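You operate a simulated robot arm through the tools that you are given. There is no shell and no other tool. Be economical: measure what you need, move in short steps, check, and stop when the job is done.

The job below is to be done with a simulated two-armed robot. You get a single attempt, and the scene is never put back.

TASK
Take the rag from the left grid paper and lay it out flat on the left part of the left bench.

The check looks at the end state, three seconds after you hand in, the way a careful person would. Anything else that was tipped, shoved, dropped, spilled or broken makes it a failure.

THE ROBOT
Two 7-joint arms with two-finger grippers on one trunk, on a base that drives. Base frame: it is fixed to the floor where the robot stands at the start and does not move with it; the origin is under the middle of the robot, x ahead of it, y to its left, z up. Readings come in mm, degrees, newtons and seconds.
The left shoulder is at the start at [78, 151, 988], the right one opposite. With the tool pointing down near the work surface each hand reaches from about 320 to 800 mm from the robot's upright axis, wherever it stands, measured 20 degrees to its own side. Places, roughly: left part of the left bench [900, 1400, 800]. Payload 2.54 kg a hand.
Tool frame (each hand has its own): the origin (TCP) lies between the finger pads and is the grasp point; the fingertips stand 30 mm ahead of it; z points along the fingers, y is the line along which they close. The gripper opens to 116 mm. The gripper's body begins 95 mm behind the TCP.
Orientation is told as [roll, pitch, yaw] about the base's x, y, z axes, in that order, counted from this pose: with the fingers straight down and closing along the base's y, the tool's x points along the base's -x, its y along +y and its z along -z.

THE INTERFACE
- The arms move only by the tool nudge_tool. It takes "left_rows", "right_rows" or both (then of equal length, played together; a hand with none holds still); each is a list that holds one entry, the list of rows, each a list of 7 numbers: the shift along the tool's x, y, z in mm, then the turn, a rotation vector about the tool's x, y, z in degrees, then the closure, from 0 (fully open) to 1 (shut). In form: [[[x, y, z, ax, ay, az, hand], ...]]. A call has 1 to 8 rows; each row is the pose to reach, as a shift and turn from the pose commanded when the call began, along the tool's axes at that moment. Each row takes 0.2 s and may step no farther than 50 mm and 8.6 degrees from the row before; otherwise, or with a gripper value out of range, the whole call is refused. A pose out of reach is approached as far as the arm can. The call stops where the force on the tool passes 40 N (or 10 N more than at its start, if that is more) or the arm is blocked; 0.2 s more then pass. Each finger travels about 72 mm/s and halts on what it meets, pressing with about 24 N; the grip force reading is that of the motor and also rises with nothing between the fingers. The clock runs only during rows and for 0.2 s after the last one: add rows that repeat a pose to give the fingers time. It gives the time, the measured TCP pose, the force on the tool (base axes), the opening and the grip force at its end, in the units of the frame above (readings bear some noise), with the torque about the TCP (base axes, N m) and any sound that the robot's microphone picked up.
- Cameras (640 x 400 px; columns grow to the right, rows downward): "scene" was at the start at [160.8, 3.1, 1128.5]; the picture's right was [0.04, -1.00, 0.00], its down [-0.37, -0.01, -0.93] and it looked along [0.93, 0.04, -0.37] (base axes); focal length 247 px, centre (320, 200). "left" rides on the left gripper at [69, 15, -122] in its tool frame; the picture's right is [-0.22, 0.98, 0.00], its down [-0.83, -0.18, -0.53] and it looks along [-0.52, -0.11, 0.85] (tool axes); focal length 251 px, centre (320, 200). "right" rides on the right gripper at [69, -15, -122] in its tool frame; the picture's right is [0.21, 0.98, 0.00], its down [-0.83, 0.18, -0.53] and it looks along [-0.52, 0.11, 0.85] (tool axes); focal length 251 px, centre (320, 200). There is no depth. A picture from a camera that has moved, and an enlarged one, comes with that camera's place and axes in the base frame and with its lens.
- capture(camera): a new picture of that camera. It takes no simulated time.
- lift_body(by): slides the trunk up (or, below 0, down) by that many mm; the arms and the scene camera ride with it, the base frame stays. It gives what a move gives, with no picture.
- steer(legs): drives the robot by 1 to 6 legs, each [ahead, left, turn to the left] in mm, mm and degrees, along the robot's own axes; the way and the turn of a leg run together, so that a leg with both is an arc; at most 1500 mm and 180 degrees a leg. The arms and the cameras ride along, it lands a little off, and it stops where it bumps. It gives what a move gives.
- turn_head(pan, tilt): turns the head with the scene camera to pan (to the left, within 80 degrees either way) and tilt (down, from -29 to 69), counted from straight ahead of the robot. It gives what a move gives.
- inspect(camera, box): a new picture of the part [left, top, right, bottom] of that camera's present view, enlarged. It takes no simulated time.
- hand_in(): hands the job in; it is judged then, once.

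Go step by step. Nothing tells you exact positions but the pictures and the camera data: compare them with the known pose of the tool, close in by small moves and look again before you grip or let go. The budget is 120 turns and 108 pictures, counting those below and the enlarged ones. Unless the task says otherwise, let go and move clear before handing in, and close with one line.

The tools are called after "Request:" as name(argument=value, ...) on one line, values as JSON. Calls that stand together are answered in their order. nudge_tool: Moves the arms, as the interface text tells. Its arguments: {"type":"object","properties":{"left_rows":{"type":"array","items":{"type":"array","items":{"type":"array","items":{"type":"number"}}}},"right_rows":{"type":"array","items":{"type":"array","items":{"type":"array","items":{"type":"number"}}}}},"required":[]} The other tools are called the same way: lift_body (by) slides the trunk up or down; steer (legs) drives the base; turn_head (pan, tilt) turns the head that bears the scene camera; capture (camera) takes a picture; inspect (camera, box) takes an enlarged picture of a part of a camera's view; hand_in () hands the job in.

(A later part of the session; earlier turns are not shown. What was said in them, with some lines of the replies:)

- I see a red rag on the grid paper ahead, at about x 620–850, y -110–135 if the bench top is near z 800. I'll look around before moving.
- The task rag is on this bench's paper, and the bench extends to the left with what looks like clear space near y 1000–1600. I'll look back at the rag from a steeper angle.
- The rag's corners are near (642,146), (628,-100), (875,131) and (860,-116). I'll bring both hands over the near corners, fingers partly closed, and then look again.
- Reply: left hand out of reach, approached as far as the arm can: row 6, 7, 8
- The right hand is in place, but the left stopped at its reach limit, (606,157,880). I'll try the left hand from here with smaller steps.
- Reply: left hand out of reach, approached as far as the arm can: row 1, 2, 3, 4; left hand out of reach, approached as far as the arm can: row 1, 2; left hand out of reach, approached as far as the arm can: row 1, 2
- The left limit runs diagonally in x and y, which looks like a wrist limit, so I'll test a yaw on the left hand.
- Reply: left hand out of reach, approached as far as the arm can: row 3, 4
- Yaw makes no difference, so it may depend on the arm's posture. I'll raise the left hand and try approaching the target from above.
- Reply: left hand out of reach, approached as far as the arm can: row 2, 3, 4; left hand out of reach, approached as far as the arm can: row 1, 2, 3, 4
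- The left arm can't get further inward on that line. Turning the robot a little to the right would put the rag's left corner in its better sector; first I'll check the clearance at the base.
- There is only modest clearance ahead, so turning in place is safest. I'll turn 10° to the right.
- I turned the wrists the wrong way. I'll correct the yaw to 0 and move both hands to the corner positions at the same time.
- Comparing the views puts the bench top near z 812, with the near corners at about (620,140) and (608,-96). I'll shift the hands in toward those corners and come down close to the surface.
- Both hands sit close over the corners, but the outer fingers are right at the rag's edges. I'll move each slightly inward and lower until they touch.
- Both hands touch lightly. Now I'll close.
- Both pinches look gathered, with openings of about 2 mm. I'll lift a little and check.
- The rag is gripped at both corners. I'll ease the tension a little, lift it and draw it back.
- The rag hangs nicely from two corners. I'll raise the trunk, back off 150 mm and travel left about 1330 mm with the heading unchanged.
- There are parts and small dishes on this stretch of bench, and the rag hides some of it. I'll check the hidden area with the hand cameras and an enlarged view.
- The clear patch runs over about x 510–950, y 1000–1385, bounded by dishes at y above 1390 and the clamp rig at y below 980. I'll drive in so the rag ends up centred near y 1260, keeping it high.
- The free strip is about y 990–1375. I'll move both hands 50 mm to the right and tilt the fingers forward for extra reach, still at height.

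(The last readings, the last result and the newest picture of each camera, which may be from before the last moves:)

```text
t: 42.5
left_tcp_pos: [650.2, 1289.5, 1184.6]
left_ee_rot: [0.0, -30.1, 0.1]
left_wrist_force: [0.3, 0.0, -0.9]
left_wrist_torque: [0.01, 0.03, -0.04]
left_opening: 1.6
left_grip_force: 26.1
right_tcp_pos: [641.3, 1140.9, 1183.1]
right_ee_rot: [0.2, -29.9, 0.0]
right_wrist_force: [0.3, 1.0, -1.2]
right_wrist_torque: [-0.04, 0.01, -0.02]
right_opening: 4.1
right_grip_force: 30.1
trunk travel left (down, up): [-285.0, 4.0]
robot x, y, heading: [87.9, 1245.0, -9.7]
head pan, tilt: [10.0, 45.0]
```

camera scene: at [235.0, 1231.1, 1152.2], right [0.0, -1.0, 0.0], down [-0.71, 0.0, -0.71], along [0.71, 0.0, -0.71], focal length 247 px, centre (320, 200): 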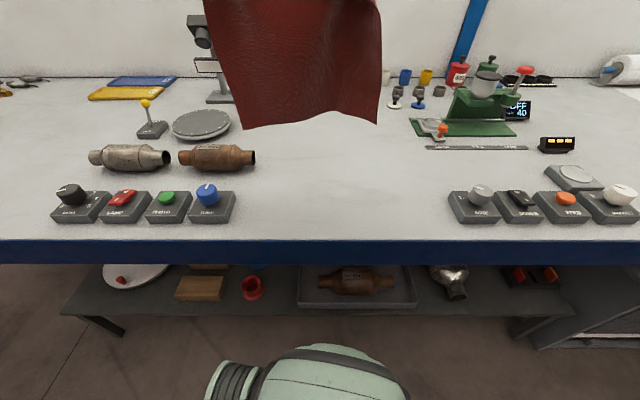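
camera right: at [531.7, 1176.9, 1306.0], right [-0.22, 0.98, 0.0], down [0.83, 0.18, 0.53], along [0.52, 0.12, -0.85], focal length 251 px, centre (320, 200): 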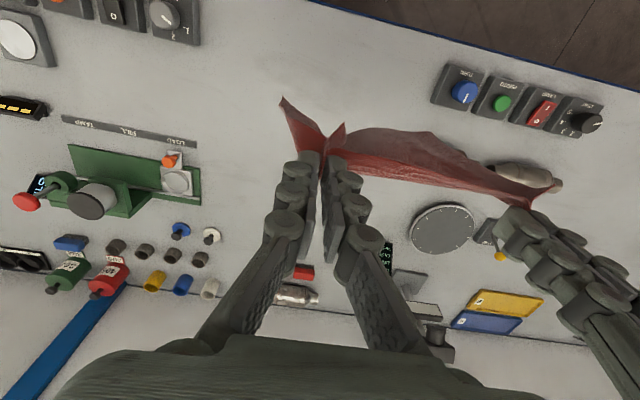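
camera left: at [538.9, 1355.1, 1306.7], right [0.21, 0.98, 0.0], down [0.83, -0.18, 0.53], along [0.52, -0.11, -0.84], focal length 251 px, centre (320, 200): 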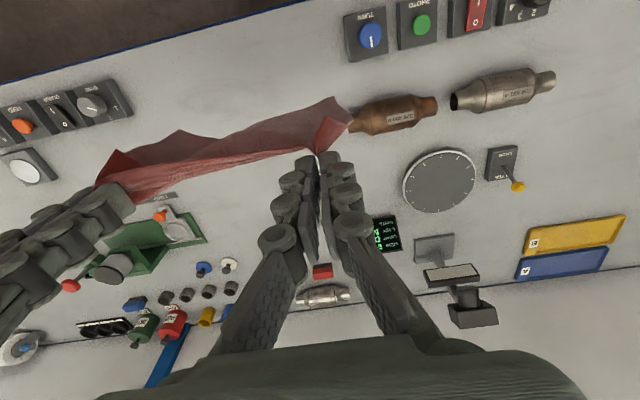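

Request:
lift_body(by=-100)

Request:
nudge_tool(left_rows=[[[-26, 0, 15, 0, 0, 0, 1], [-52, 0, 30, 0, 0, 0, 1], [-78, 0, 45, 0, 0, 0, 1], [-104, 0, 60, 0, 0, 0, 1]]], right_rows=[[[-26, 0, 15, 0, 0, 0, 1], [-52, 0, 30, 0, 0, 0, 1], [-78, 0, 45, 0, 0, 0, 1], [-104, 0, 60, 0, 0, 0, 1]]])

Request:
capture(camera="scene")

Request:
capture(camera="left")

```text
t: 43.8
left_tcp_pos: [649.4, 1290.0, 1084.9]
left_ee_rot: [0.0, -30.1, 0.1]
left_wrist_force: [-0.8, 0.5, 0.4]
left_wrist_torque: [-0.01, 0.05, 0.0]
left_opening: 0.8
left_grip_force: 24.6
right_tcp_pos: [640.1, 1141.4, 1084.3]
right_ee_rot: [0.1, -30.1, 0.0]
right_wrist_force: [1.4, 0.5, -0.7]
right_wrist_torque: [0.0, 0.03, 0.02]
right_opening: 4.0
right_grip_force: 23.0
trunk travel left (down, up): [-185.0, 104.0]
robot x, y, heading: [83.7, 1242.2, -9.9]
head pan, tilt: [10.0, 45.0]
```

```text
t: 44.8
left_tcp_pos: [722.5, 1302.5, 1086.9]
left_ee_rot: [-0.2, -30.1, 0.1]
left_wrist_force: [3.8, -14.2, -0.7]
left_wrist_torque: [-0.42, -0.1, 0.08]
left_opening: 1.3
left_grip_force: 24.4
left hand out of reach, approached as far as the arm can: row 2, 3, 4
right_tcp_pos: [760.9, 1146.2, 1084.1]
right_ee_rot: [0.3, -30.1, 0.3]
right_wrist_force: [-3.7, 14.4, 0.3]
right_wrist_torque: [0.46, 0.12, 0.12]
right_opening: 2.7
right_grip_force: 24.1
trunk travel left (down, up): [-185.0, 104.0]
robot x, y, heading: [88.1, 1244.3, -10.0]
head pan, tilt: [10.0, 45.0]
```

```text
78 pictures are left
camera scene: at [234.9, 1231.1, 1052.1], right [0.0, -1.0, 0.0], down [-0.71, 0.0, -0.71], along [0.71, 0.0, -0.71], focal length 247 px, centre (320, 200)
```

scene: 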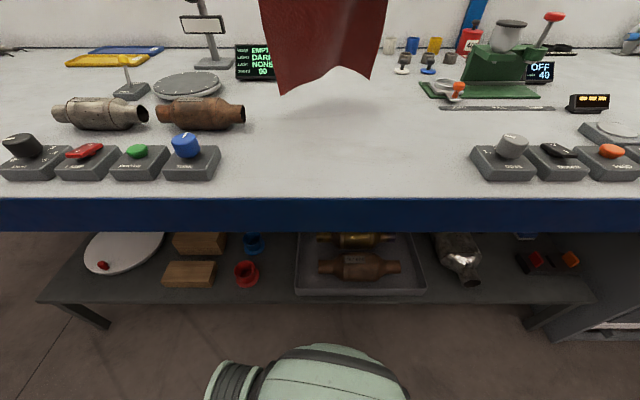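

```text
77 pictures are left
camera left: at [602.0, 1318.4, 1157.2], right [0.19, 0.98, 0.11], down [0.45, -0.18, 0.88], along [0.88, -0.12, -0.47], focal length 251 px, centre (320, 200)
```

left: 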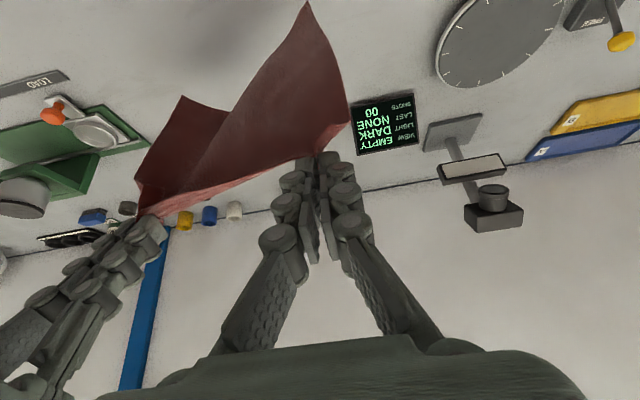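

The left hand's limit is x≈722 here. I'll bring the right hand level with it and drive the base forward another 60 mm, since there is room before the shelf.

Request:
nudge_tool(left_rows=[[[9, 0, -5, 0, 0, 0, 1], [9, 0, -5, 0, 0, 0, 1]]], right_rows=[[[20, 5, -12, 0, 0, 0, 1], [40, 10, -23, 0, 0, 0, 1]]])

Request:
steer(legs=[[62, -4, 0]])

Request:
capture(camera="scene")

Request:
capture(camera="left")

Request:
capture(camera="right")

```text
t: 45.4
left_tcp_pos: [713.1, 1305.9, 1085.8]
left_ee_rot: [0.1, -30.0, 0.2]
left_wrist_force: [-0.8, -2.5, -0.2]
left_wrist_torque: [-0.07, -0.02, 0.0]
left_opening: 1.3
left_grip_force: 24.1
right_tcp_pos: [715.7, 1150.9, 1083.6]
right_ee_rot: [0.1, -30.0, -0.2]
right_wrist_force: [0.6, 2.1, -0.5]
right_wrist_torque: [0.0, -0.01, -0.01]
right_opening: 3.7
right_grip_force: 27.4
trunk travel left (down, up): [-185.0, 104.0]
robot x, y, heading: [84.1, 1240.8, -10.1]
head pan, tilt: [10.0, 45.0]
```

```text
t: 46.4
left_tcp_pos: [772.8, 1289.6, 1086.9]
left_ee_rot: [-0.1, -29.9, 0.2]
left_wrist_force: [0.3, -1.0, -0.4]
left_wrist_torque: [-0.01, 0.01, 0.01]
left_opening: 1.6
left_grip_force: 24.2
right_tcp_pos: [775.0, 1138.2, 1084.4]
right_ee_rot: [0.1, -30.0, 0.1]
right_wrist_force: [0.9, 0.7, -1.7]
right_wrist_torque: [0.05, 0.01, 0.01]
right_opening: 3.7
right_grip_force: 22.2
trunk travel left (down, up): [-185.0, 104.0]
robot x, y, heading: [148.1, 1231.9, -9.9]
head pan, tilt: [10.0, 45.0]
```

```text
76 pictures are left
camera scene: at [295.1, 1216.5, 1052.0], right [0.0, -1.0, 0.0], down [-0.71, 0.0, -0.71], along [0.71, 0.0, -0.71], focal length 247 px, centre (320, 200)
```

scene: 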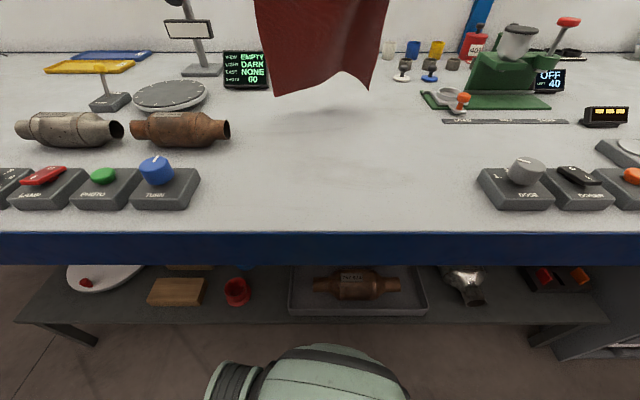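

```text
75 pictures are left
camera left: at [651.3, 1304.8, 1156.9], right [0.18, 0.98, 0.11], down [0.45, -0.18, 0.88], along [0.87, -0.11, -0.47], focal length 251 px, centre (320, 200)
```

left: 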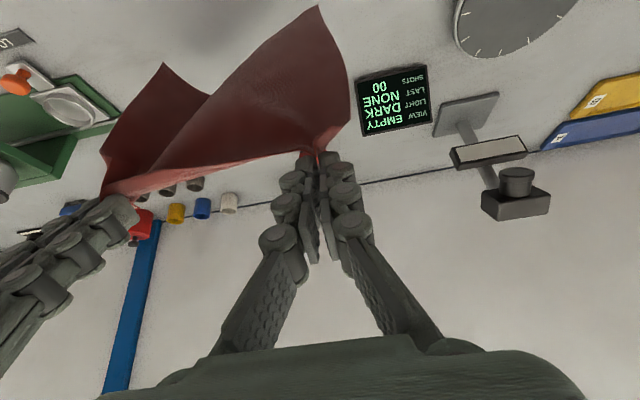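

```text
74 pictures are left
camera right: at [654.8, 1123.6, 1155.0], right [-0.19, 0.98, -0.11], down [0.45, 0.18, 0.88], along [0.87, 0.12, -0.47], focal length 251 px, centre (320, 200)
```

right: 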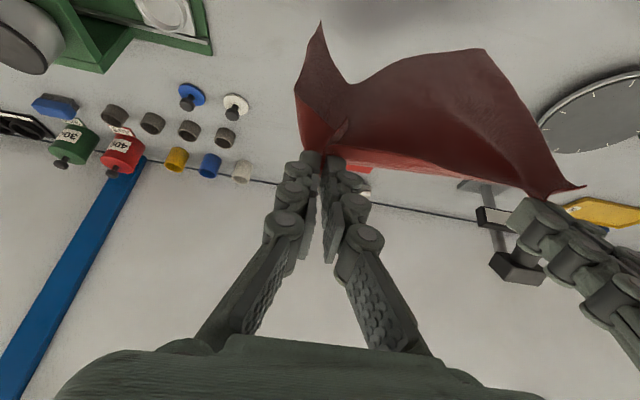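

The bottom hem hangs about 47 mm above the clear bench, centred near y 1214. I'll spread the hands slightly and lower until the hem just touches.

Request:
nudge_tool(left_rows=[[[0, 3, 0, 0, 0, 0, 1], [0, 3, 0, 0, 0, 0, 1]]], right_rows=[[[0, -3, 0, 0, 0, 0, 1], [0, -3, 0, 0, 0, 0, 1]]])

Request:
lift_body(by=-42)

Request:
capture(camera="scene")

Request:
capture(camera="left")

```text
t: 47.0
left_tcp_pos: [773.2, 1291.9, 1086.8]
left_ee_rot: [-0.1, -30.0, 0.1]
left_wrist_force: [0.1, -4.4, 0.0]
left_wrist_torque: [-0.13, 0.0, -0.01]
left_opening: 1.5
left_grip_force: 24.1
right_tcp_pos: [773.8, 1135.9, 1084.3]
right_ee_rot: [0.1, -30.0, 0.2]
right_wrist_force: [0.1, 3.0, -0.8]
right_wrist_torque: [0.12, -0.02, 0.02]
right_opening: 3.6
right_grip_force: 23.8
trunk travel left (down, up): [-185.0, 104.0]
robot x, y, heading: [145.0, 1228.4, -10.0]
head pan, tilt: [10.0, 45.0]
```

```text
t: 47.8
left_tcp_pos: [772.0, 1291.9, 1044.7]
left_ee_rot: [-0.1, -30.1, 0.3]
left_wrist_force: [0.5, -5.3, -0.1]
left_wrist_torque: [-0.15, -0.02, -0.05]
left_opening: 1.3
left_grip_force: 24.1
right_tcp_pos: [775.0, 1134.7, 1042.8]
right_ee_rot: [0.1, -30.1, 0.0]
right_wrist_force: [0.0, 5.3, 1.8]
right_wrist_torque: [0.19, 0.0, 0.07]
right_opening: 2.1
right_grip_force: 25.6
trunk travel left (down, up): [-143.0, 146.0]
robot x, y, heading: [147.9, 1230.5, -10.0]
head pan, tilt: [10.0, 45.0]
```

```text
73 pictures are left
camera scene: at [294.3, 1216.6, 1010.3], right [0.0, -1.0, 0.0], down [-0.71, 0.0, -0.71], along [0.71, 0.0, -0.71], focal length 247 px, centre (320, 200)
```

scene: 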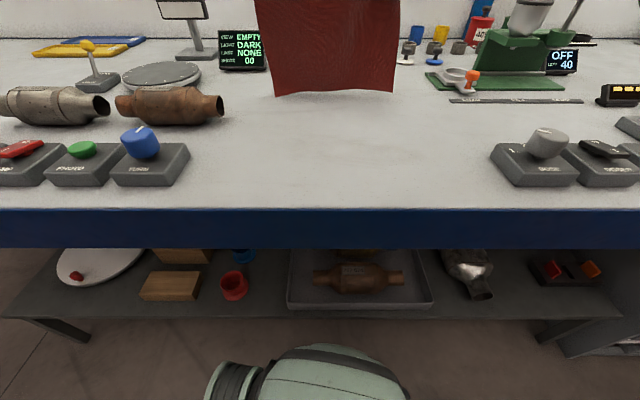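

```text
72 pictures are left
camera left: at [650.7, 1307.9, 1115.6], right [0.18, 0.98, 0.11], down [0.45, -0.18, 0.88], along [0.88, -0.11, -0.47], focal length 251 px, centre (320, 200)
```

left: 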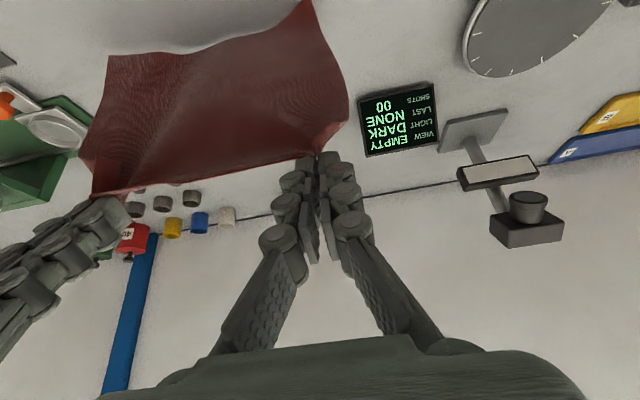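

The hem now touches straight along x≈785, y 1073–1305. I'll lay the cloth down by lowering while drawing back toward the robot.

Request:
nudge_tool(left_rows=[[[17.9, 0, -1.1, 0, 0, 0, 1], [36.7, 0, -0.4, 0, 0, 0, 1], [56.1, 0, 1.1, 0, 0, 0, 1], [75.1, 0, 4, 0, 0, 0, 1], [94.5, 0, 7.8, 0, 0, 0, 1], [113.7, 0, 12.9, 0, 0, 0, 1], [132.8, 0, 18, 0, 0, 0, 1], [151.4, 0, 22.3, 0, 0, 0, 1]]], right_rows=[[[17.9, 0, -1.1, 0, 0, 0, 1], [36.7, 0, -0.4, 0, 0, 0, 1], [56.1, 0, 1.1, 0, 0, 0, 1], [75.1, 0, 4, 0, 0, 0, 1], [94.5, 0, 7.8, 0, 0, 0, 1], [113.7, 0, 12.9, 0, 0, 0, 1], [132.8, 0, 18, 0, 0, 0, 1], [151.4, 0, 22.3, 0, 0, 0, 1]]])

Request:
capture(camera="scene")

Request:
capture(camera="left")

```text
t: 49.6
left_tcp_pos: [652.1, 1292.7, 950.1]
left_ee_rot: [-0.1, -30.1, 0.3]
left_wrist_force: [0.8, -4.9, 0.2]
left_wrist_torque: [-0.17, -0.01, 0.0]
left_opening: 1.1
left_grip_force: 24.1
right_tcp_pos: [653.8, 1134.5, 946.4]
right_ee_rot: [0.1, -30.0, -0.1]
right_wrist_force: [-1.1, 3.9, 0.4]
right_wrist_torque: [0.18, -0.01, 0.03]
right_opening: 2.0
right_grip_force: 25.6
trunk travel left (down, up): [-143.0, 146.0]
robot x, y, heading: [144.6, 1228.4, -10.0]
head pan, tilt: [10.0, 45.0]
```

```text
71 pictures are left
camera scene: at [294.5, 1216.6, 1010.2], right [0.0, -1.0, 0.0], down [-0.71, 0.0, -0.71], along [0.71, 0.0, -0.71], focal length 247 px, centre (320, 200)
```

scene: 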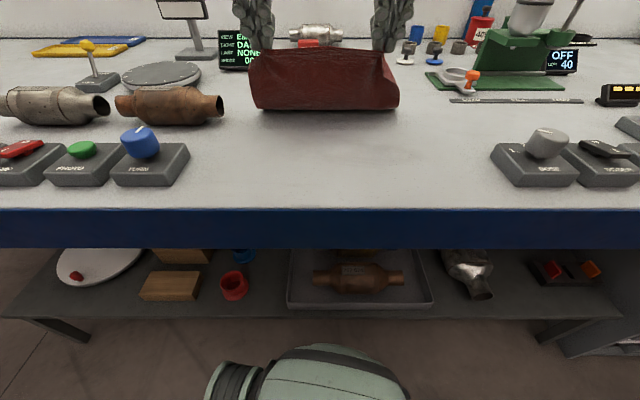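

```text
70 pictures are left
camera left: at [530.6, 1307.4, 1020.6], right [0.18, 0.98, 0.11], down [0.45, -0.18, 0.88], along [0.88, -0.11, -0.47], focal length 251 px, centre (320, 200)
```

left: 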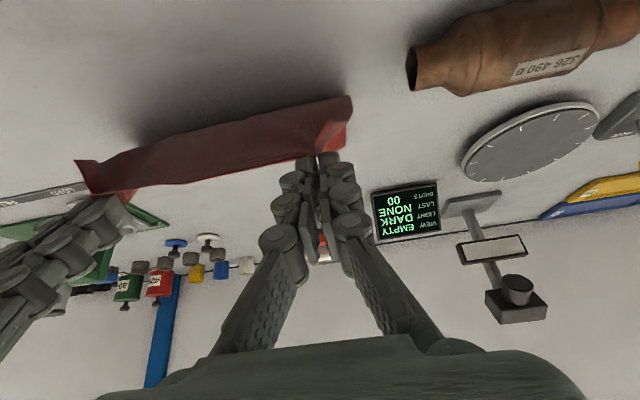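

Request:
nudge_tool(left_rows=[[[19.1, 0, 5.1, 0, 0, 0, 1], [38.2, 0, 10.2, 0, 0, 0, 1], [57.4, 0, 15.4, 0, 0, 0, 1], [75.6, 0, 21, 0, 0, 0, 1], [93.9, 0, 26.6, 0, 0, 0, 1], [111.3, 0, 32.7, 0, 0, 0, 1], [126, 0, 38.1, 0, 0, 0, 1], [135.5, 0, 40.7, 0, 0, 0, 1]]], right_rows=[[[19.1, 0, 5.1, 0, 0, 0, 1], [38.2, 0, 10.2, 0, 0, 0, 1], [57.4, 0, 15.4, 0, 0, 0, 1], [75.6, 0, 21, 0, 0, 0, 1], [93.9, 0, 26.6, 0, 0, 0, 1], [111.3, 0, 32.7, 0, 0, 0, 1], [125, 0, 36.5, 0, 0, 0, 1], [133.5, 0, 37.2, 0, 0, 0, 1]]])

Request:
capture(camera="scene")

Request:
capture(camera="left")

Request:
capture(camera="right")

```text
t: 51.4
left_tcp_pos: [556.1, 1291.1, 845.4]
left_ee_rot: [-0.1, -30.1, 0.3]
left_wrist_force: [0.5, -3.3, 0.6]
left_wrist_torque: [-0.14, 0.01, 0.0]
left_opening: 1.5
left_grip_force: 24.0
right_tcp_pos: [556.9, 1136.0, 847.7]
right_ee_rot: [0.1, -30.0, -0.1]
right_wrist_force: [0.0, 4.2, 0.7]
right_wrist_torque: [0.17, 0.01, 0.0]
right_opening: 1.8
right_grip_force: 25.6
trunk travel left (down, up): [-143.0, 146.0]
robot x, y, heading: [147.0, 1227.9, -9.8]
head pan, tilt: [10.0, 45.0]
```

```text
69 pictures are left
camera scene: at [294.6, 1216.6, 1010.2], right [0.0, -1.0, 0.0], down [-0.71, 0.0, -0.71], along [0.71, 0.0, -0.71], focal length 247 px, centre (320, 200)
```

scene: 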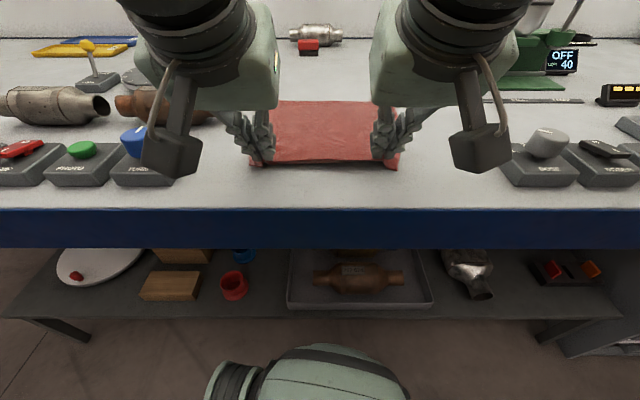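

```text
68 pictures are left
camera left: at [434.0, 1307.1, 916.7], right [0.18, 0.98, 0.11], down [0.45, -0.18, 0.88], along [0.88, -0.11, -0.47], focal length 251 px, centre (320, 200)
```

left: 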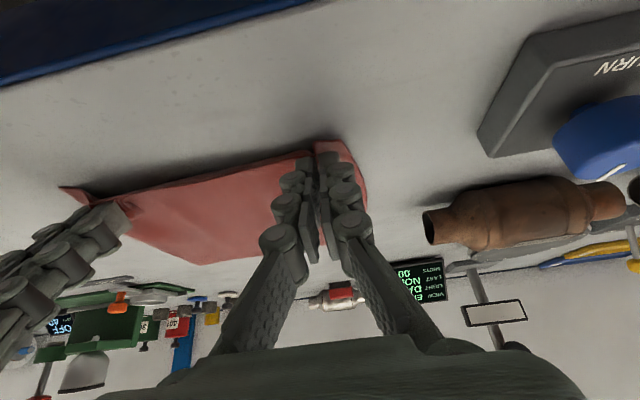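

```text
67 pictures are left
camera right: at [437.5, 1121.3, 919.3], right [-0.19, 0.98, -0.11], down [0.45, 0.18, 0.88], along [0.87, 0.12, -0.47], focal length 251 px, centre (320, 200)
```

right: 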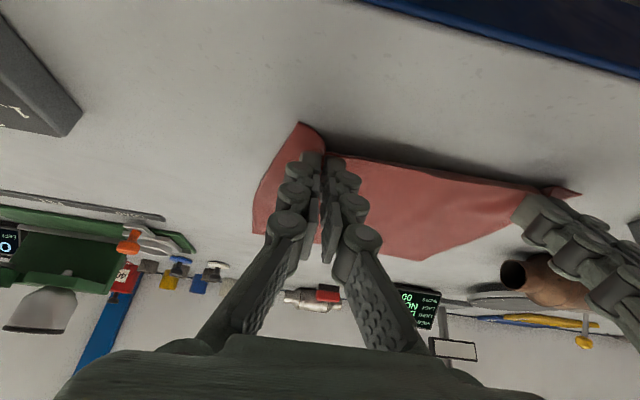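

The rag is laid down with the near hem still held. I'll lower to a light touch and pull back slightly to tension it.

Request:
nudge_tool(left_rows=[[[4, 0, 1, 0, 0, 0, 1], [8, 0, 0, 0, 0, 0, 1]]], right_rows=[[[4, 0, 2, 0, 0, 0, 1], [9.5, 0, 0, 0, 0, 0, 1]]])

```text
t: 52.0
left_tcp_pos: [549.6, 1292.2, 843.0]
left_ee_rot: [-0.1, -30.1, 0.2]
left_wrist_force: [0.4, -3.8, 1.3]
left_wrist_torque: [-0.14, 0.04, 0.0]
left_opening: 1.3
left_grip_force: 23.9
right_tcp_pos: [548.8, 1135.8, 843.1]
right_ee_rot: [0.1, -30.0, 0.0]
right_wrist_force: [0.2, 1.9, -0.4]
right_wrist_torque: [-0.12, 0.0, -0.15]
right_opening: 1.7
right_grip_force: 21.5
trunk travel left (down, up): [-143.0, 146.0]
robot x, y, heading: [146.4, 1228.8, -9.9]
head pan, tilt: [10.0, 45.0]
```

Request:
nudge_tool(left_rows=[[[1, 0, 1.7, 0, 0, 0, 1]]], right_rows=[[[1, 0, 1.7, 0, 0, 0, 1]]])

Request:
nudge_tool(left_rows=[[[0.8, 0, 1.3, 0, 0, 0, 1]]], right_rows=[[[0.8, 0, 1.3, 0, 0, 0, 1]]])

```text
t: 52.4
left_tcp_pos: [549.8, 1292.1, 841.2]
left_ee_rot: [-0.1, -30.1, 0.2]
left_wrist_force: [0.7, -3.7, 3.0]
left_wrist_torque: [-0.1, -0.06, -0.03]
left_opening: 1.0
left_grip_force: 24.7
right_tcp_pos: [549.4, 1134.8, 842.0]
right_ee_rot: [0.1, -30.1, 0.1]
right_wrist_force: [-1.1, 3.5, 1.2]
right_wrist_torque: [0.13, -0.03, -0.02]
right_opening: 1.2
right_grip_force: 21.0
trunk travel left (down, up): [-143.0, 146.0]
robot x, y, heading: [141.7, 1228.2, -9.7]
head pan, tilt: [10.0, 45.0]
```

```text
t: 52.8
left_tcp_pos: [549.4, 1291.8, 840.6]
left_ee_rot: [-0.1, -30.3, 0.2]
left_wrist_force: [0.9, -2.3, 13.3]
left_wrist_torque: [-0.04, -0.01, 0.01]
left_opening: 1.2
left_grip_force: 24.9
right_tcp_pos: [549.9, 1135.0, 840.6]
right_ee_rot: [0.0, -30.2, 0.1]
right_wrist_force: [-1.4, 3.1, 3.4]
right_wrist_torque: [0.1, 0.0, -0.01]
right_opening: 1.4
right_grip_force: 22.7
trunk travel left (down, up): [-143.0, 146.0]
robot x, y, heading: [144.9, 1228.9, -9.9]
head pan, tilt: [10.0, 45.0]
```

Both tips touch lightly. I'll open to about 44 mm so the fingers spread the gathers back out, then look.

Request:
nudge_tool(left_rows=[[[0, 0, 0, 0, 0, 0, 0.9], [0, 0, 0, 0, 0, 0, 0.8], [0, 0, 0, 0, 0, 0, 0.7], [0, 0, 0, 0, 0, 0, 0.62]]], right_rows=[[[0, 0, 0, 0, 0, 0, 0.9], [0, 0, 0, 0, 0, 0, 0.8], [0, 0, 0, 0, 0, 0, 0.7], [0, 0, 0, 0, 0, 0, 0.62]]])

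Request:
capture(camera="left")

Request:
capture(camera="right")

Request:
inspect(camera="scene", box=[220, 80, 430, 200])

```text
t: 53.8
left_tcp_pos: [549.1, 1292.8, 839.1]
left_ee_rot: [0.0, -30.0, 0.2]
left_wrist_force: [-0.9, -0.8, 5.5]
left_wrist_torque: [0.0, 0.01, 0.02]
left_opening: 42.4
left_grip_force: 3.4
right_tcp_pos: [549.2, 1135.6, 840.5]
right_ee_rot: [0.1, -30.1, 0.0]
right_wrist_force: [0.4, 0.4, 10.6]
right_wrist_torque: [0.02, -0.05, 0.02]
right_opening: 42.0
right_grip_force: 4.7
trunk travel left (down, up): [-143.0, 146.0]
robot x, y, heading: [145.7, 1225.9, -9.8]
head pan, tilt: [10.0, 45.0]
```

```text
66 pictures are left
camera left: at [426.6, 1307.5, 909.5], right [0.18, 0.98, 0.11], down [0.45, -0.18, 0.88], along [0.87, -0.11, -0.47], focal length 251 px, centre (320, 200)
```

left: 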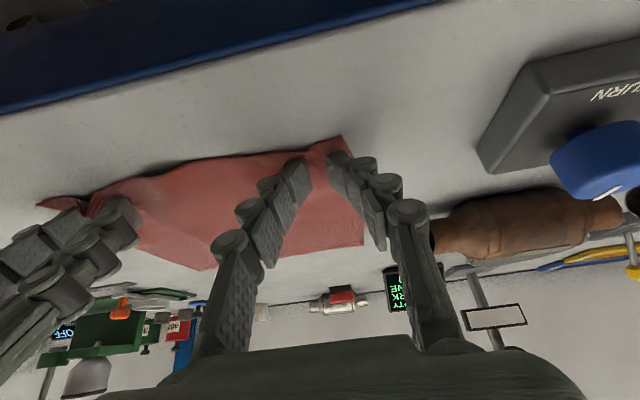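

```text
65 pictures are left
camera right: at [428.7, 1121.2, 911.5], right [-0.19, 0.98, -0.11], down [0.45, 0.18, 0.88], along [0.87, 0.12, -0.47], focal length 251 px, centre (320, 200)
```

right: 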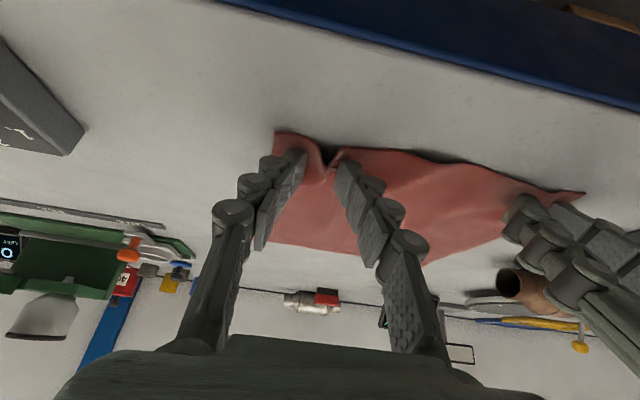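

```text
3.05 times, centred on (325, 140) of scene
camera zoom: at [294.1, 1216.7, 1010.1], right [0.0, -1.0, 0.0], down [-0.71, 0.0, -0.71], along [0.71, 0.0, -0.71], focal length 752 px, centre (305, 383)
```

zoom: 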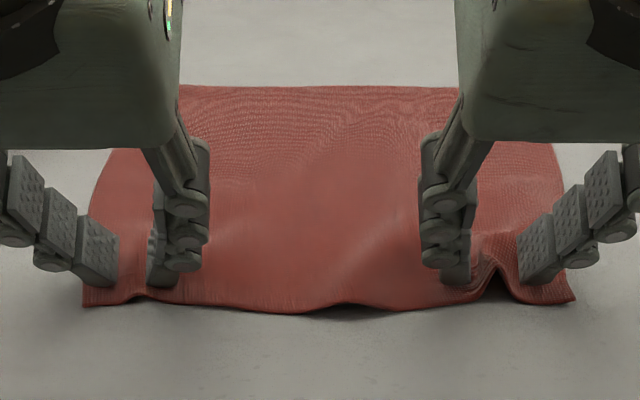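

The rag lies nearly flat, with a small ripple by the right hand and a slight bulge mid-hem. I'll lift clear and see how it settles.

Request:
nudge_tool(left_rows=[[[-5, 0, -8.7, 0, 0, 0, 0.62], [-15, 0, -26, 0, 0, 0, 0.62], [-32, 0, -56, 0, 0, 0, 0.62], [-50, 0, -87, 0, 0, 0, 0.62]]], right_rows=[[[-5, 0, -8.7, 0, 0, 0, 0.62], [-15, 0, -26, 0, 0, 0, 0.62], [-32, 0, -56, 0, 0, 0, 0.62], [-50, 0, -87, 0, 0, 0, 0.62]]])

Request:
capture(camera="left")

Request:
capture(camera="right")

Request:
inspect(camera="scene", box=[220, 80, 430, 200])

```text
t: 54.8
left_tcp_pos: [548.6, 1292.4, 938.6]
left_ee_rot: [0.0, -30.0, 0.2]
left_wrist_force: [0.3, 0.5, -0.8]
left_wrist_torque: [0.0, 0.03, -0.01]
left_opening: 44.1
left_grip_force: 0.0
right_tcp_pos: [548.2, 1135.2, 939.6]
right_ee_rot: [0.0, -30.0, 0.0]
right_wrist_force: [-0.4, -0.2, -0.3]
right_wrist_torque: [0.01, -0.03, -0.01]
right_opening: 44.0
right_grip_force: 0.0
trunk travel left (down, up): [-143.0, 146.0]
robot x, y, heading: [141.5, 1227.0, -10.0]
head pan, tilt: [10.0, 45.0]
```

```text
63 pictures are left
camera left: at [426.8, 1307.2, 1010.2], right [0.18, 0.98, 0.11], down [0.45, -0.18, 0.88], along [0.87, -0.11, -0.47], focal length 251 px, centre (320, 200)
```

left: 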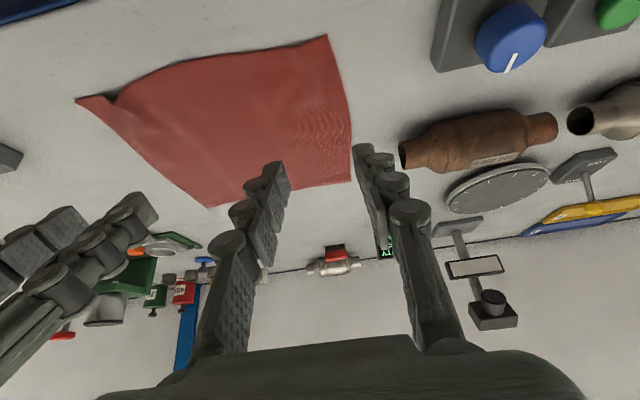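

```text
62 pictures are left
camera right: at [429.0, 1121.3, 1011.7], right [-0.19, 0.98, -0.11], down [0.45, 0.18, 0.88], along [0.87, 0.12, -0.47], focal length 251 px, centre (320, 200)
```

right: 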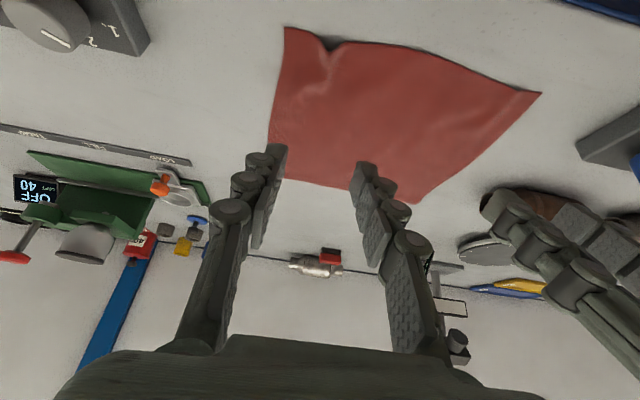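

```text
3.05 times, centred on (325, 140) of scene
camera zoom: at [294.5, 1216.7, 1010.1], right [0.0, -1.0, 0.0], down [-0.71, 0.0, -0.71], along [0.71, 0.0, -0.71], focal length 752 px, centre (305, 383)
```

zoom: 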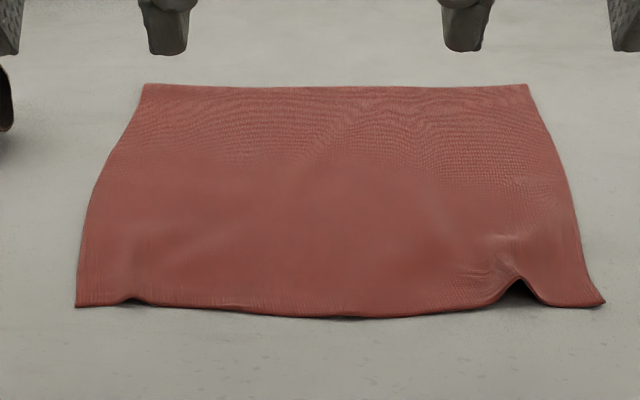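

Just one small tent remains by the right near corner, at about (551,1125). I'll close the right fingers, press lightly beside it and draw the corner outward a little.

Request:
nudge_tool(right_rows=[[[0, -30, 0, 0, 0, 0, 1], [10, -30, 10, 0, 0, 0, 1], [31, -30, 42, 0, 0, 0, 1], [54.5, -30, 74.5, 0, 0, 0, 1]]])

Request:
nudge_tool(right_rows=[[[1, 0, 1.7, 0, 0, 0, 1], [1.5, 0, 2.6, 0, 0, 0, 1]]])

Request:
inspect(camera="scene", box=[220, 80, 430, 200])

```text
t: 55.8
left_tcp_pos: [549.4, 1291.8, 938.5]
left_ee_rot: [0.0, -30.0, 0.2]
left_wrist_force: [-0.3, 1.3, -1.0]
left_wrist_torque: [-0.03, 0.02, 0.0]
left_opening: 44.4
left_grip_force: 0.0
right_tcp_pos: [551.0, 1101.4, 849.5]
right_ee_rot: [1.1, -28.8, -3.2]
right_wrist_force: [-0.7, -0.3, -0.1]
right_wrist_torque: [-0.02, 0.0, -0.03]
right_opening: 0.0
right_grip_force: 23.7
trunk travel left (down, up): [-143.0, 146.0]
robot x, y, heading: [143.4, 1230.6, -9.7]
head pan, tilt: [10.0, 45.0]
```

```text
t: 56.4
left_tcp_pos: [548.2, 1292.7, 938.6]
left_ee_rot: [0.0, -30.0, 0.2]
left_wrist_force: [-0.8, 0.6, 0.7]
left_wrist_torque: [0.04, -0.03, -0.04]
left_opening: 43.9
left_grip_force: 0.0
right_tcp_pos: [548.4, 1101.2, 846.6]
right_ee_rot: [1.0, -28.9, -3.0]
right_wrist_force: [0.2, 0.3, -0.1]
right_wrist_torque: [0.02, -0.01, 0.02]
right_opening: 0.0
right_grip_force: 23.7
trunk travel left (down, up): [-143.0, 146.0]
robot x, y, heading: [147.3, 1227.0, -9.7]
head pan, tilt: [10.0, 45.0]
```

```text
3.05 times, centred on (325, 140) of scene
camera zoom: at [270.2, 1214.6, 982.0], right [-0.03, -1.0, 0.0], down [-0.93, 0.03, -0.37], along [0.37, -0.01, -0.93], focal length 752 px, centre (305, 383)
```

zoom: 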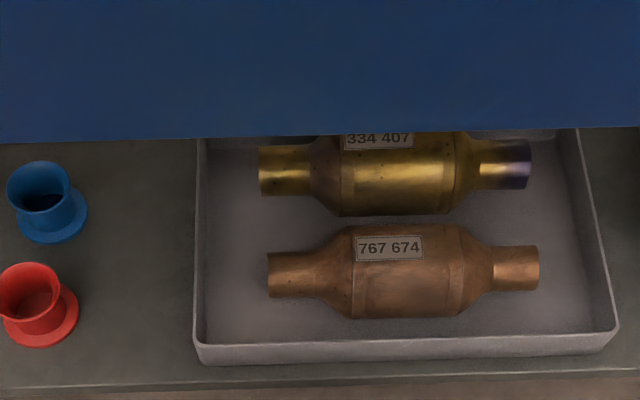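

The scene camera was pushed down, so the right arm has bumped the head. I'll reverse that right-hand move before going on.

Request:
nudge_tool(right_rows=[[[-10, 0, -15, 0, 0, 0, 1], [-30, 10, -45, 0, 0, 0, 1], [-50, 25, -78, 0, 0, 0, 1]]])

Request:
capture(camera="scene")

```text
t: 57.2
left_tcp_pos: [549.8, 1292.4, 940.1]
left_ee_rot: [-0.2, -30.1, 0.2]
left_wrist_force: [-0.7, 0.0, -0.2]
left_wrist_torque: [0.02, -0.01, -0.01]
left_opening: 44.3
left_grip_force: 0.0
right_tcp_pos: [542.6, 1130.4, 938.7]
right_ee_rot: [-0.2, -30.1, 0.3]
right_wrist_force: [0.3, 0.1, 0.2]
right_wrist_torque: [0.01, 0.04, 0.01]
right_opening: 0.1
right_grip_force: 23.8
trunk travel left (down, up): [-143.0, 146.0]
robot x, y, heading: [145.7, 1228.1, -10.1]
head pan, tilt: [10.0, 45.0]
```

```text
59 pictures are left
camera scene: at [295.0, 1216.8, 1011.3], right [0.0, -1.0, 0.0], down [-0.7, 0.0, -0.72], along [0.72, 0.0, -0.7], focal length 247 px, centre (320, 200)
```

scene: 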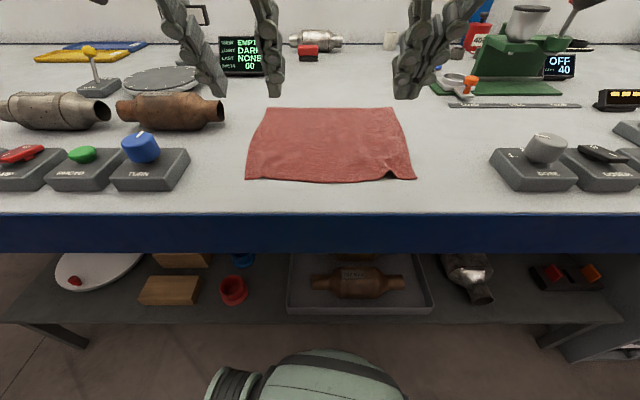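

The head has recovered and the rag is undisturbed. I'll back the base off for more room and set the right hand upright before smoothing that tent.

Request:
nudge_tool(left_rows=[[[-25, 0, -43, 0, 0, 0, 0.62], [-25, 0, -43, 0, 0, 0, 0.62]]], right_rows=[[[-25, 0, -43, 0, 0, 0, 1], [-25, 0, -43, 0, 0, 0, 1]]])

Request:
steer(legs=[[-180, 0, 0]])

Request:
nudge_tool(left_rows=[[[0, 0, 0, 0, 8, 0, 0.62], [0, 0, 0, 0, 16, 0, 0.62], [0, 0, 0, 0, 24, 0, 0.62], [0, 0, 0, 0, 30, 0, 0.62]]], right_rows=[[[0, 0, 0, 0, 8, 0, 1], [0, 0, 0, 0, 16, 0, 1], [0, 0, 0, 0, 24, 0, 1], [0, 0, 0, 0, 30, 0, 1]]])

Request:
capture(camera="scene")

```text
t: 57.8
left_tcp_pos: [549.1, 1293.0, 989.7]
left_ee_rot: [0.0, -30.1, 0.2]
left_wrist_force: [-0.7, 0.5, -0.4]
left_wrist_torque: [-0.02, 0.0, -0.02]
left_opening: 44.2
left_grip_force: 0.2
right_tcp_pos: [542.2, 1131.6, 988.9]
right_ee_rot: [0.1, -30.0, 0.2]
right_wrist_force: [-0.6, -0.3, -0.7]
right_wrist_torque: [-0.04, 0.0, -0.02]
right_opening: 0.2
right_grip_force: 24.0
trunk travel left (down, up): [-143.0, 146.0]
robot x, y, heading: [142.4, 1229.6, -9.9]
head pan, tilt: [10.0, 45.0]
```

```text
t: 59.3
left_tcp_pos: [372.8, 1324.5, 989.9]
left_ee_rot: [0.1, -30.1, 0.2]
left_wrist_force: [-0.3, -0.2, 0.6]
left_wrist_torque: [-0.01, -0.01, 0.01]
left_opening: 44.0
left_grip_force: 0.0
right_tcp_pos: [365.6, 1161.8, 988.4]
right_ee_rot: [0.1, -30.0, 0.0]
right_wrist_force: [0.4, -0.3, -0.2]
right_wrist_torque: [0.01, 0.0, 0.0]
right_opening: 0.0
right_grip_force: 24.4
trunk travel left (down, up): [-143.0, 146.0]
robot x, y, heading: [-31.8, 1257.0, -9.9]
head pan, tilt: [10.0, 45.0]
```

```text
t: 60.3
left_tcp_pos: [372.7, 1323.8, 989.7]
left_ee_rot: [0.0, 0.0, 0.2]
left_wrist_force: [-0.4, 0.5, -0.2]
left_wrist_torque: [0.0, -0.01, 0.0]
left_opening: 44.2
left_grip_force: 0.0
right_tcp_pos: [365.9, 1161.0, 988.1]
right_ee_rot: [0.1, 0.1, 0.0]
right_wrist_force: [0.4, -0.2, 0.4]
right_wrist_torque: [0.01, -0.01, 0.02]
right_opening: 0.0
right_grip_force: 23.7
trunk travel left (down, up): [-143.0, 146.0]
robot x, y, heading: [-26.3, 1263.6, -9.8]
head pan, tilt: [10.0, 45.0]
```

```text
58 pictures are left
camera scene: at [117.8, 1247.6, 1010.1], right [0.0, -1.0, 0.0], down [-0.71, 0.0, -0.71], along [0.71, 0.0, -0.71], focal length 247 px, centre (320, 200)
```

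scene: 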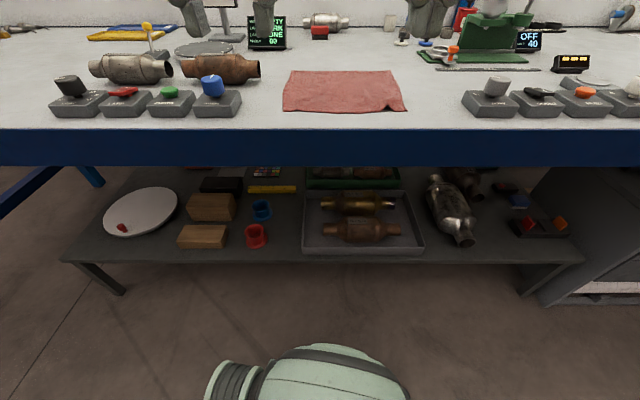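

Request:
nudge_tool(right_rows=[[[-38, -11, 8, 0, 0, 0, 1], [-76, -22, 20, 0, 0, 0, 1], [-114, -34, 40, 0, 0, 0, 1], [-150, -45, 65, 0, 0, 0, 1], [-187, -56, 88, 0, 0, 0, 1], [-187, -56, 110, 0, 0, 0, 1], [-187, -56, 130, 0, 0, 0, 1]]])

Request:
turn_head(pan=10, tilt=35)

Request:
inspect(camera="scene", box=[260, 90, 440, 200])

Request:
capture(camera="right")

```text
t: 61.9
left_tcp_pos: [372.9, 1324.6, 989.0]
left_ee_rot: [0.0, 0.0, 0.2]
left_wrist_force: [-0.3, 0.3, -0.1]
left_wrist_torque: [0.01, -0.01, 0.0]
left_opening: 44.0
left_grip_force: 0.0
right_tcp_pos: [552.7, 1106.5, 858.4]
right_ee_rot: [0.1, 0.0, -0.1]
right_wrist_force: [-0.4, -0.4, 0.4]
right_wrist_torque: [-0.01, -0.01, 0.02]
right_opening: 0.0
right_grip_force: 24.1
trunk travel left (down, up): [-143.0, 146.0]
robot x, y, heading: [-31.4, 1258.5, -10.2]
head pan, tilt: [10.0, 45.0]
```

```text
t: 62.6
left_tcp_pos: [371.7, 1324.1, 989.7]
left_ee_rot: [0.0, 0.1, 0.2]
left_wrist_force: [0.0, 1.1, 0.2]
left_wrist_torque: [0.0, 0.01, 0.02]
left_opening: 44.0
left_grip_force: 0.0
right_tcp_pos: [553.3, 1106.6, 859.1]
right_ee_rot: [0.0, 0.0, 0.0]
right_wrist_force: [-0.1, 0.2, -0.3]
right_wrist_torque: [0.0, 0.02, 0.02]
right_opening: 0.3
right_grip_force: 24.3
trunk travel left (down, up): [-143.0, 146.0]
robot x, y, heading: [-31.1, 1260.2, -10.0]
head pan, tilt: [10.0, 35.0]
```

```text
3.56 times, centred on (350, 145) of scene
camera zoom: at [124.3, 1247.6, 1024.9], right [0.0, -1.0, 0.0], down [-0.57, 0.0, -0.82], along [0.82, 0.0, -0.57], focal length 877 px, centre (213, 396)
```

zoom: 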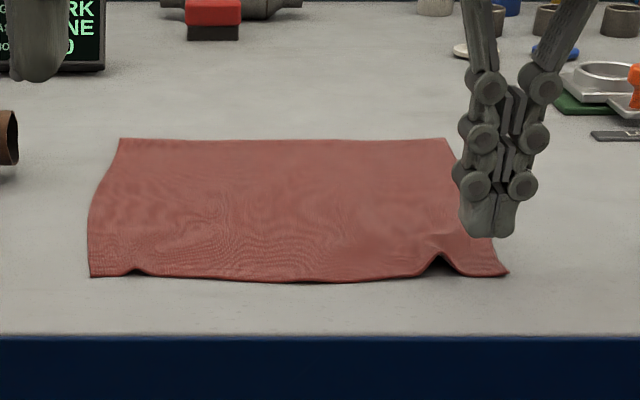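

```text
56 pictures are left
camera right: at [484.3, 1091.6, 980.7], right [-0.21, 0.98, 0.0], down [0.83, 0.18, 0.53], along [0.52, 0.12, -0.85], focal length 251 px, centre (320, 200)
```

right: 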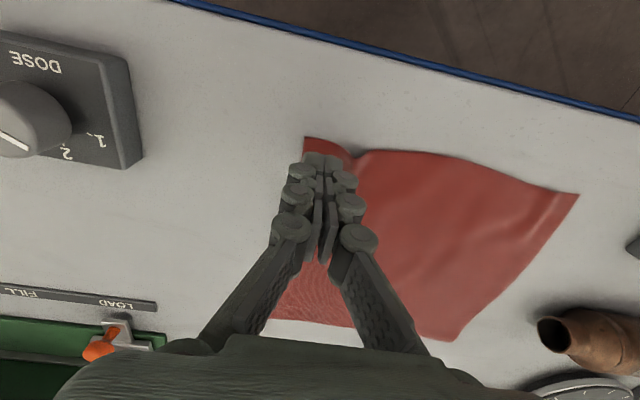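

The closed fingertip is right over the corner patch. I'll lower to a light press and drag outward 12 mm.

Request:
nudge_tool(right_rows=[[[0, 0, 9, 0, 0, 0, 1], [0, 0, 16, 0, 0, 0, 1]]])

Request:
nudge_tool(right_rows=[[[0, 0, 2, 0, 0, 0, 1]]])

```text
t: 63.2
left_tcp_pos: [371.7, 1324.1, 989.1]
left_ee_rot: [0.1, 0.0, 0.2]
left_wrist_force: [-0.1, -0.1, 0.4]
left_wrist_torque: [0.0, 0.0, 0.0]
left_opening: 44.0
left_grip_force: 0.1
right_tcp_pos: [553.3, 1106.6, 841.7]
right_ee_rot: [0.2, 0.0, 0.0]
right_wrist_force: [-0.3, 0.4, 0.0]
right_wrist_torque: [-0.01, 0.04, 0.01]
right_opening: 0.1
right_grip_force: 23.9
trunk travel left (down, up): [-143.0, 146.0]
robot x, y, heading: [-34.7, 1260.2, -9.6]
head pan, tilt: [10.0, 35.0]
```

```text
t: 63.6
left_tcp_pos: [372.5, 1322.9, 988.9]
left_ee_rot: [0.1, 0.0, 0.3]
left_wrist_force: [1.3, -0.4, 0.0]
left_wrist_torque: [0.03, 0.02, -0.01]
left_opening: 44.0
left_grip_force: 0.1
right_tcp_pos: [553.4, 1106.5, 839.6]
right_ee_rot: [0.1, 0.0, 0.0]
right_wrist_force: [-0.4, -0.3, 0.0]
right_wrist_torque: [-0.01, 0.0, 0.0]
right_opening: 0.1
right_grip_force: 24.2
trunk travel left (down, up): [-143.0, 146.0]
robot x, y, heading: [-28.9, 1257.1, -9.8]
head pan, tilt: [10.0, 35.0]
```

Request:
nudge_tool(right_rows=[[[0, 0, 2, 0, 0, 0, 1]]])

Request:
nudge_tool(right_rows=[[[0, 0, 1.5, 0, 0, 0, 1]]])

```text
t: 64.0
left_tcp_pos: [371.5, 1323.1, 989.3]
left_ee_rot: [0.0, -0.1, 0.2]
left_wrist_force: [0.3, -0.1, 0.7]
left_wrist_torque: [-0.04, 0.0, -0.01]
left_opening: 44.1
left_grip_force: 0.1
right_tcp_pos: [552.9, 1106.1, 838.5]
right_ee_rot: [0.1, 0.0, 0.0]
right_wrist_force: [0.2, 0.7, 1.8]
right_wrist_torque: [-0.02, 0.0, 0.03]
right_opening: 0.0
right_grip_force: 23.9
trunk travel left (down, up): [-143.0, 146.0]
robot x, y, heading: [-33.3, 1257.3, -9.7]
head pan, tilt: [10.0, 35.0]
```

```text
t: 64.4
left_tcp_pos: [372.1, 1325.5, 990.7]
left_ee_rot: [0.0, -0.1, 0.2]
left_wrist_force: [0.2, 0.3, 0.8]
left_wrist_torque: [-0.02, -0.02, -0.02]
left_opening: 44.2
left_grip_force: 0.0
right_tcp_pos: [553.2, 1106.6, 839.3]
right_ee_rot: [0.1, -0.2, 0.0]
right_wrist_force: [1.3, -1.1, 9.1]
right_wrist_torque: [0.02, -0.04, -0.01]
right_opening: 0.1
right_grip_force: 24.4
trunk travel left (down, up): [-143.0, 146.0]
robot x, y, heading: [-31.8, 1255.4, -10.0]
head pan, tilt: [10.0, 35.0]
```

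Contact at 9 N. Now the gentle drag outward.

Request:
nudge_tool(right_rows=[[[0, -3, 0, 0, 0, 0, 1], [0, -6, 0, 0, 0, 0, 1], [1, -9, 0, 0, 0, 0, 1], [1, -12, 0, 0, 0, 0, 1]]])

Request:
inspect(camera="scene", box=[260, 90, 440, 200])

```text
t: 65.4
left_tcp_pos: [372.2, 1325.1, 990.5]
left_ee_rot: [0.0, -0.2, 0.2]
left_wrist_force: [0.0, -0.1, -0.3]
left_wrist_torque: [0.02, 0.02, 0.01]
left_opening: 44.3
left_grip_force: 0.0
right_tcp_pos: [550.0, 1095.1, 838.1]
right_ee_rot: [0.2, 0.0, 0.1]
right_wrist_force: [0.0, 3.1, 17.8]
right_wrist_torque: [0.09, 0.01, -0.02]
right_opening: 0.0
right_grip_force: 24.5
trunk travel left (down, up): [-143.0, 146.0]
robot x, y, heading: [-29.7, 1259.5, -9.6]
head pan, tilt: [10.0, 35.0]
```

```text
3.56 times, centred on (350, 145) of scene
camera zoom: at [123.1, 1248.2, 1025.3], right [0.0, -1.0, 0.0], down [-0.57, 0.0, -0.82], along [0.82, 0.0, -0.57], focal length 877 px, centre (213, 396)
```

zoom: 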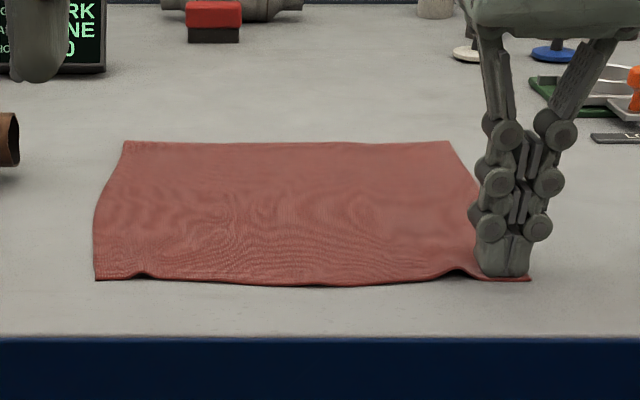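

The tent has nearly vanished. I'll lift off and check.

Request:
nudge_tool(right_rows=[[[0, 0, -10, 0, 0, 0, 1], [0, 0, -40, 0, 0, 0, 1], [0, 0, -80, 0, 0, 0, 1], [30, 10, -120, 0, 0, 0, 1], [70, 25, -150, 0, 0, 0, 1], [110, 35, -150, 0, 0, 0, 1]]])

Request:
inspect(camera="scene", box=[260, 90, 440, 200])

```text
refused: row 4 steps farther than a row can; nothing moved
```

```text
3.56 times, centred on (350, 145) of scene
camera zoom: at [123.1, 1248.2, 1025.3], right [0.0, -1.0, 0.0], down [-0.57, 0.0, -0.82], along [0.82, 0.0, -0.57], focal length 877 px, centre (213, 396)
```

zoom: 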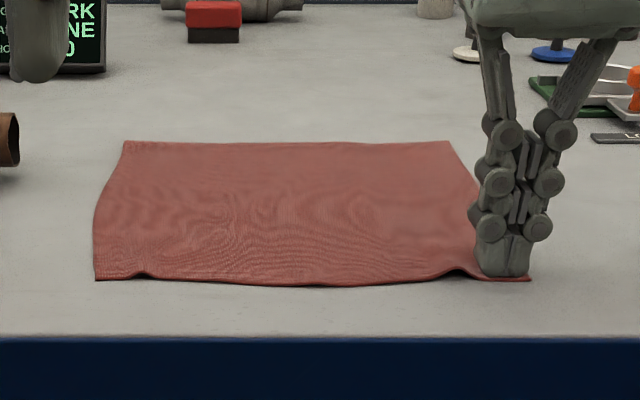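

One step was too long; I'll lift again with shorter ones.

Request:
nudge_tool(right_rows=[[[0, 0, -10, 0, 0, 0, 1], [0, 0, -40, 0, 0, 0, 1], [0, 0, -80, 0, 0, 0, 1], [20, 8, -110, 0, 0, 0, 1], [50, 20, -140, 0, 0, 0, 1], [90, 30, -150, 0, 0, 0, 1]]])

Request:
inspect(camera="scene", box=[260, 90, 440, 200])

Request:
capture(camera="scene")

Request:
capture(camera="right")

```text
t: 66.8
left_tcp_pos: [371.8, 1323.5, 989.8]
left_ee_rot: [0.0, -0.1, 0.1]
left_wrist_force: [-1.1, -0.3, -0.6]
left_wrist_torque: [0.02, 0.04, -0.03]
left_opening: 44.0
left_grip_force: 0.0
right_tcp_pos: [460.7, 1125.5, 986.2]
right_ee_rot: [0.2, 0.0, 0.0]
right_wrist_force: [0.2, 0.9, -0.3]
right_wrist_torque: [-0.05, -0.02, 0.03]
right_opening: 0.0
right_grip_force: 24.0
trunk travel left (down, up): [-143.0, 146.0]
robot x, y, heading: [-32.7, 1260.1, -9.8]
head pan, tilt: [10.0, 35.0]
```

```text
3.56 times, centred on (350, 145) of scene
camera zoom: at [124.1, 1247.6, 1025.0], right [0.0, -1.0, 0.0], down [-0.57, 0.0, -0.82], along [0.82, 0.0, -0.57], focal length 877 px, centre (213, 396)
```

zoom: 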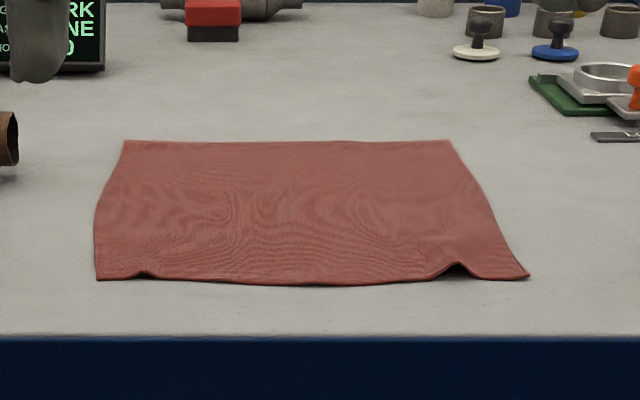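

```text
52 pictures are left
camera scene: at [124.1, 1247.6, 1025.0], right [0.0, -1.0, 0.0], down [-0.57, 0.0, -0.82], along [0.82, 0.0, -0.57], focal length 247 px, centre (320, 200)
```

scene: 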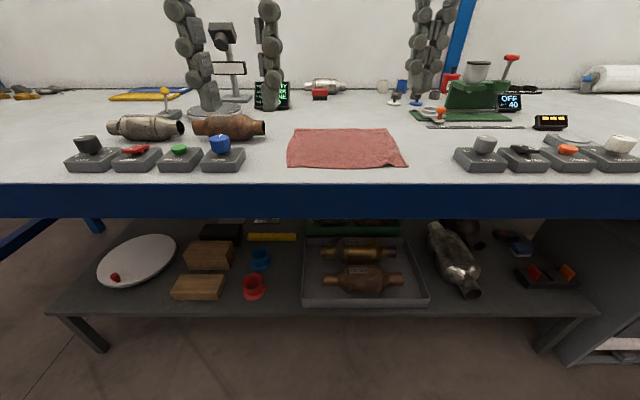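

```text
51 pictures are left
camera right: at [392.4, 1109.5, 1108.9], right [-0.21, 0.98, 0.0], down [0.83, 0.18, 0.53], along [0.52, 0.12, -0.85], focal length 251 px, centre (320, 200)
```

right: 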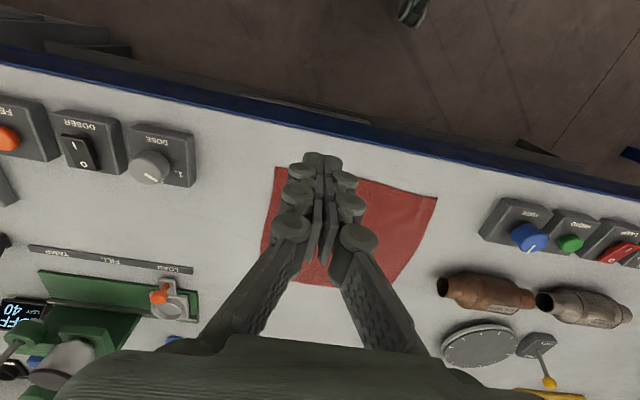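

The rag lies spread out on the clear stretch of the left bench with only a few-mm ripple at its hem. Nothing else has moved and both hands are clear, so I'm handing in.

Request:
hand_in()

```text
The job is handed in.
```

The rag is off the left grid paper and laid out flat on the left bench, centred near (660, 1210). I put it there because it was the nearest clear space to (900, 1400), where other items are standing. A ripple of a few mm remains at the near right corner. While I was smoothing it the right arm bumped the robot's own head, which recovered. Nothing else on the bench looked moved in the last pictures.
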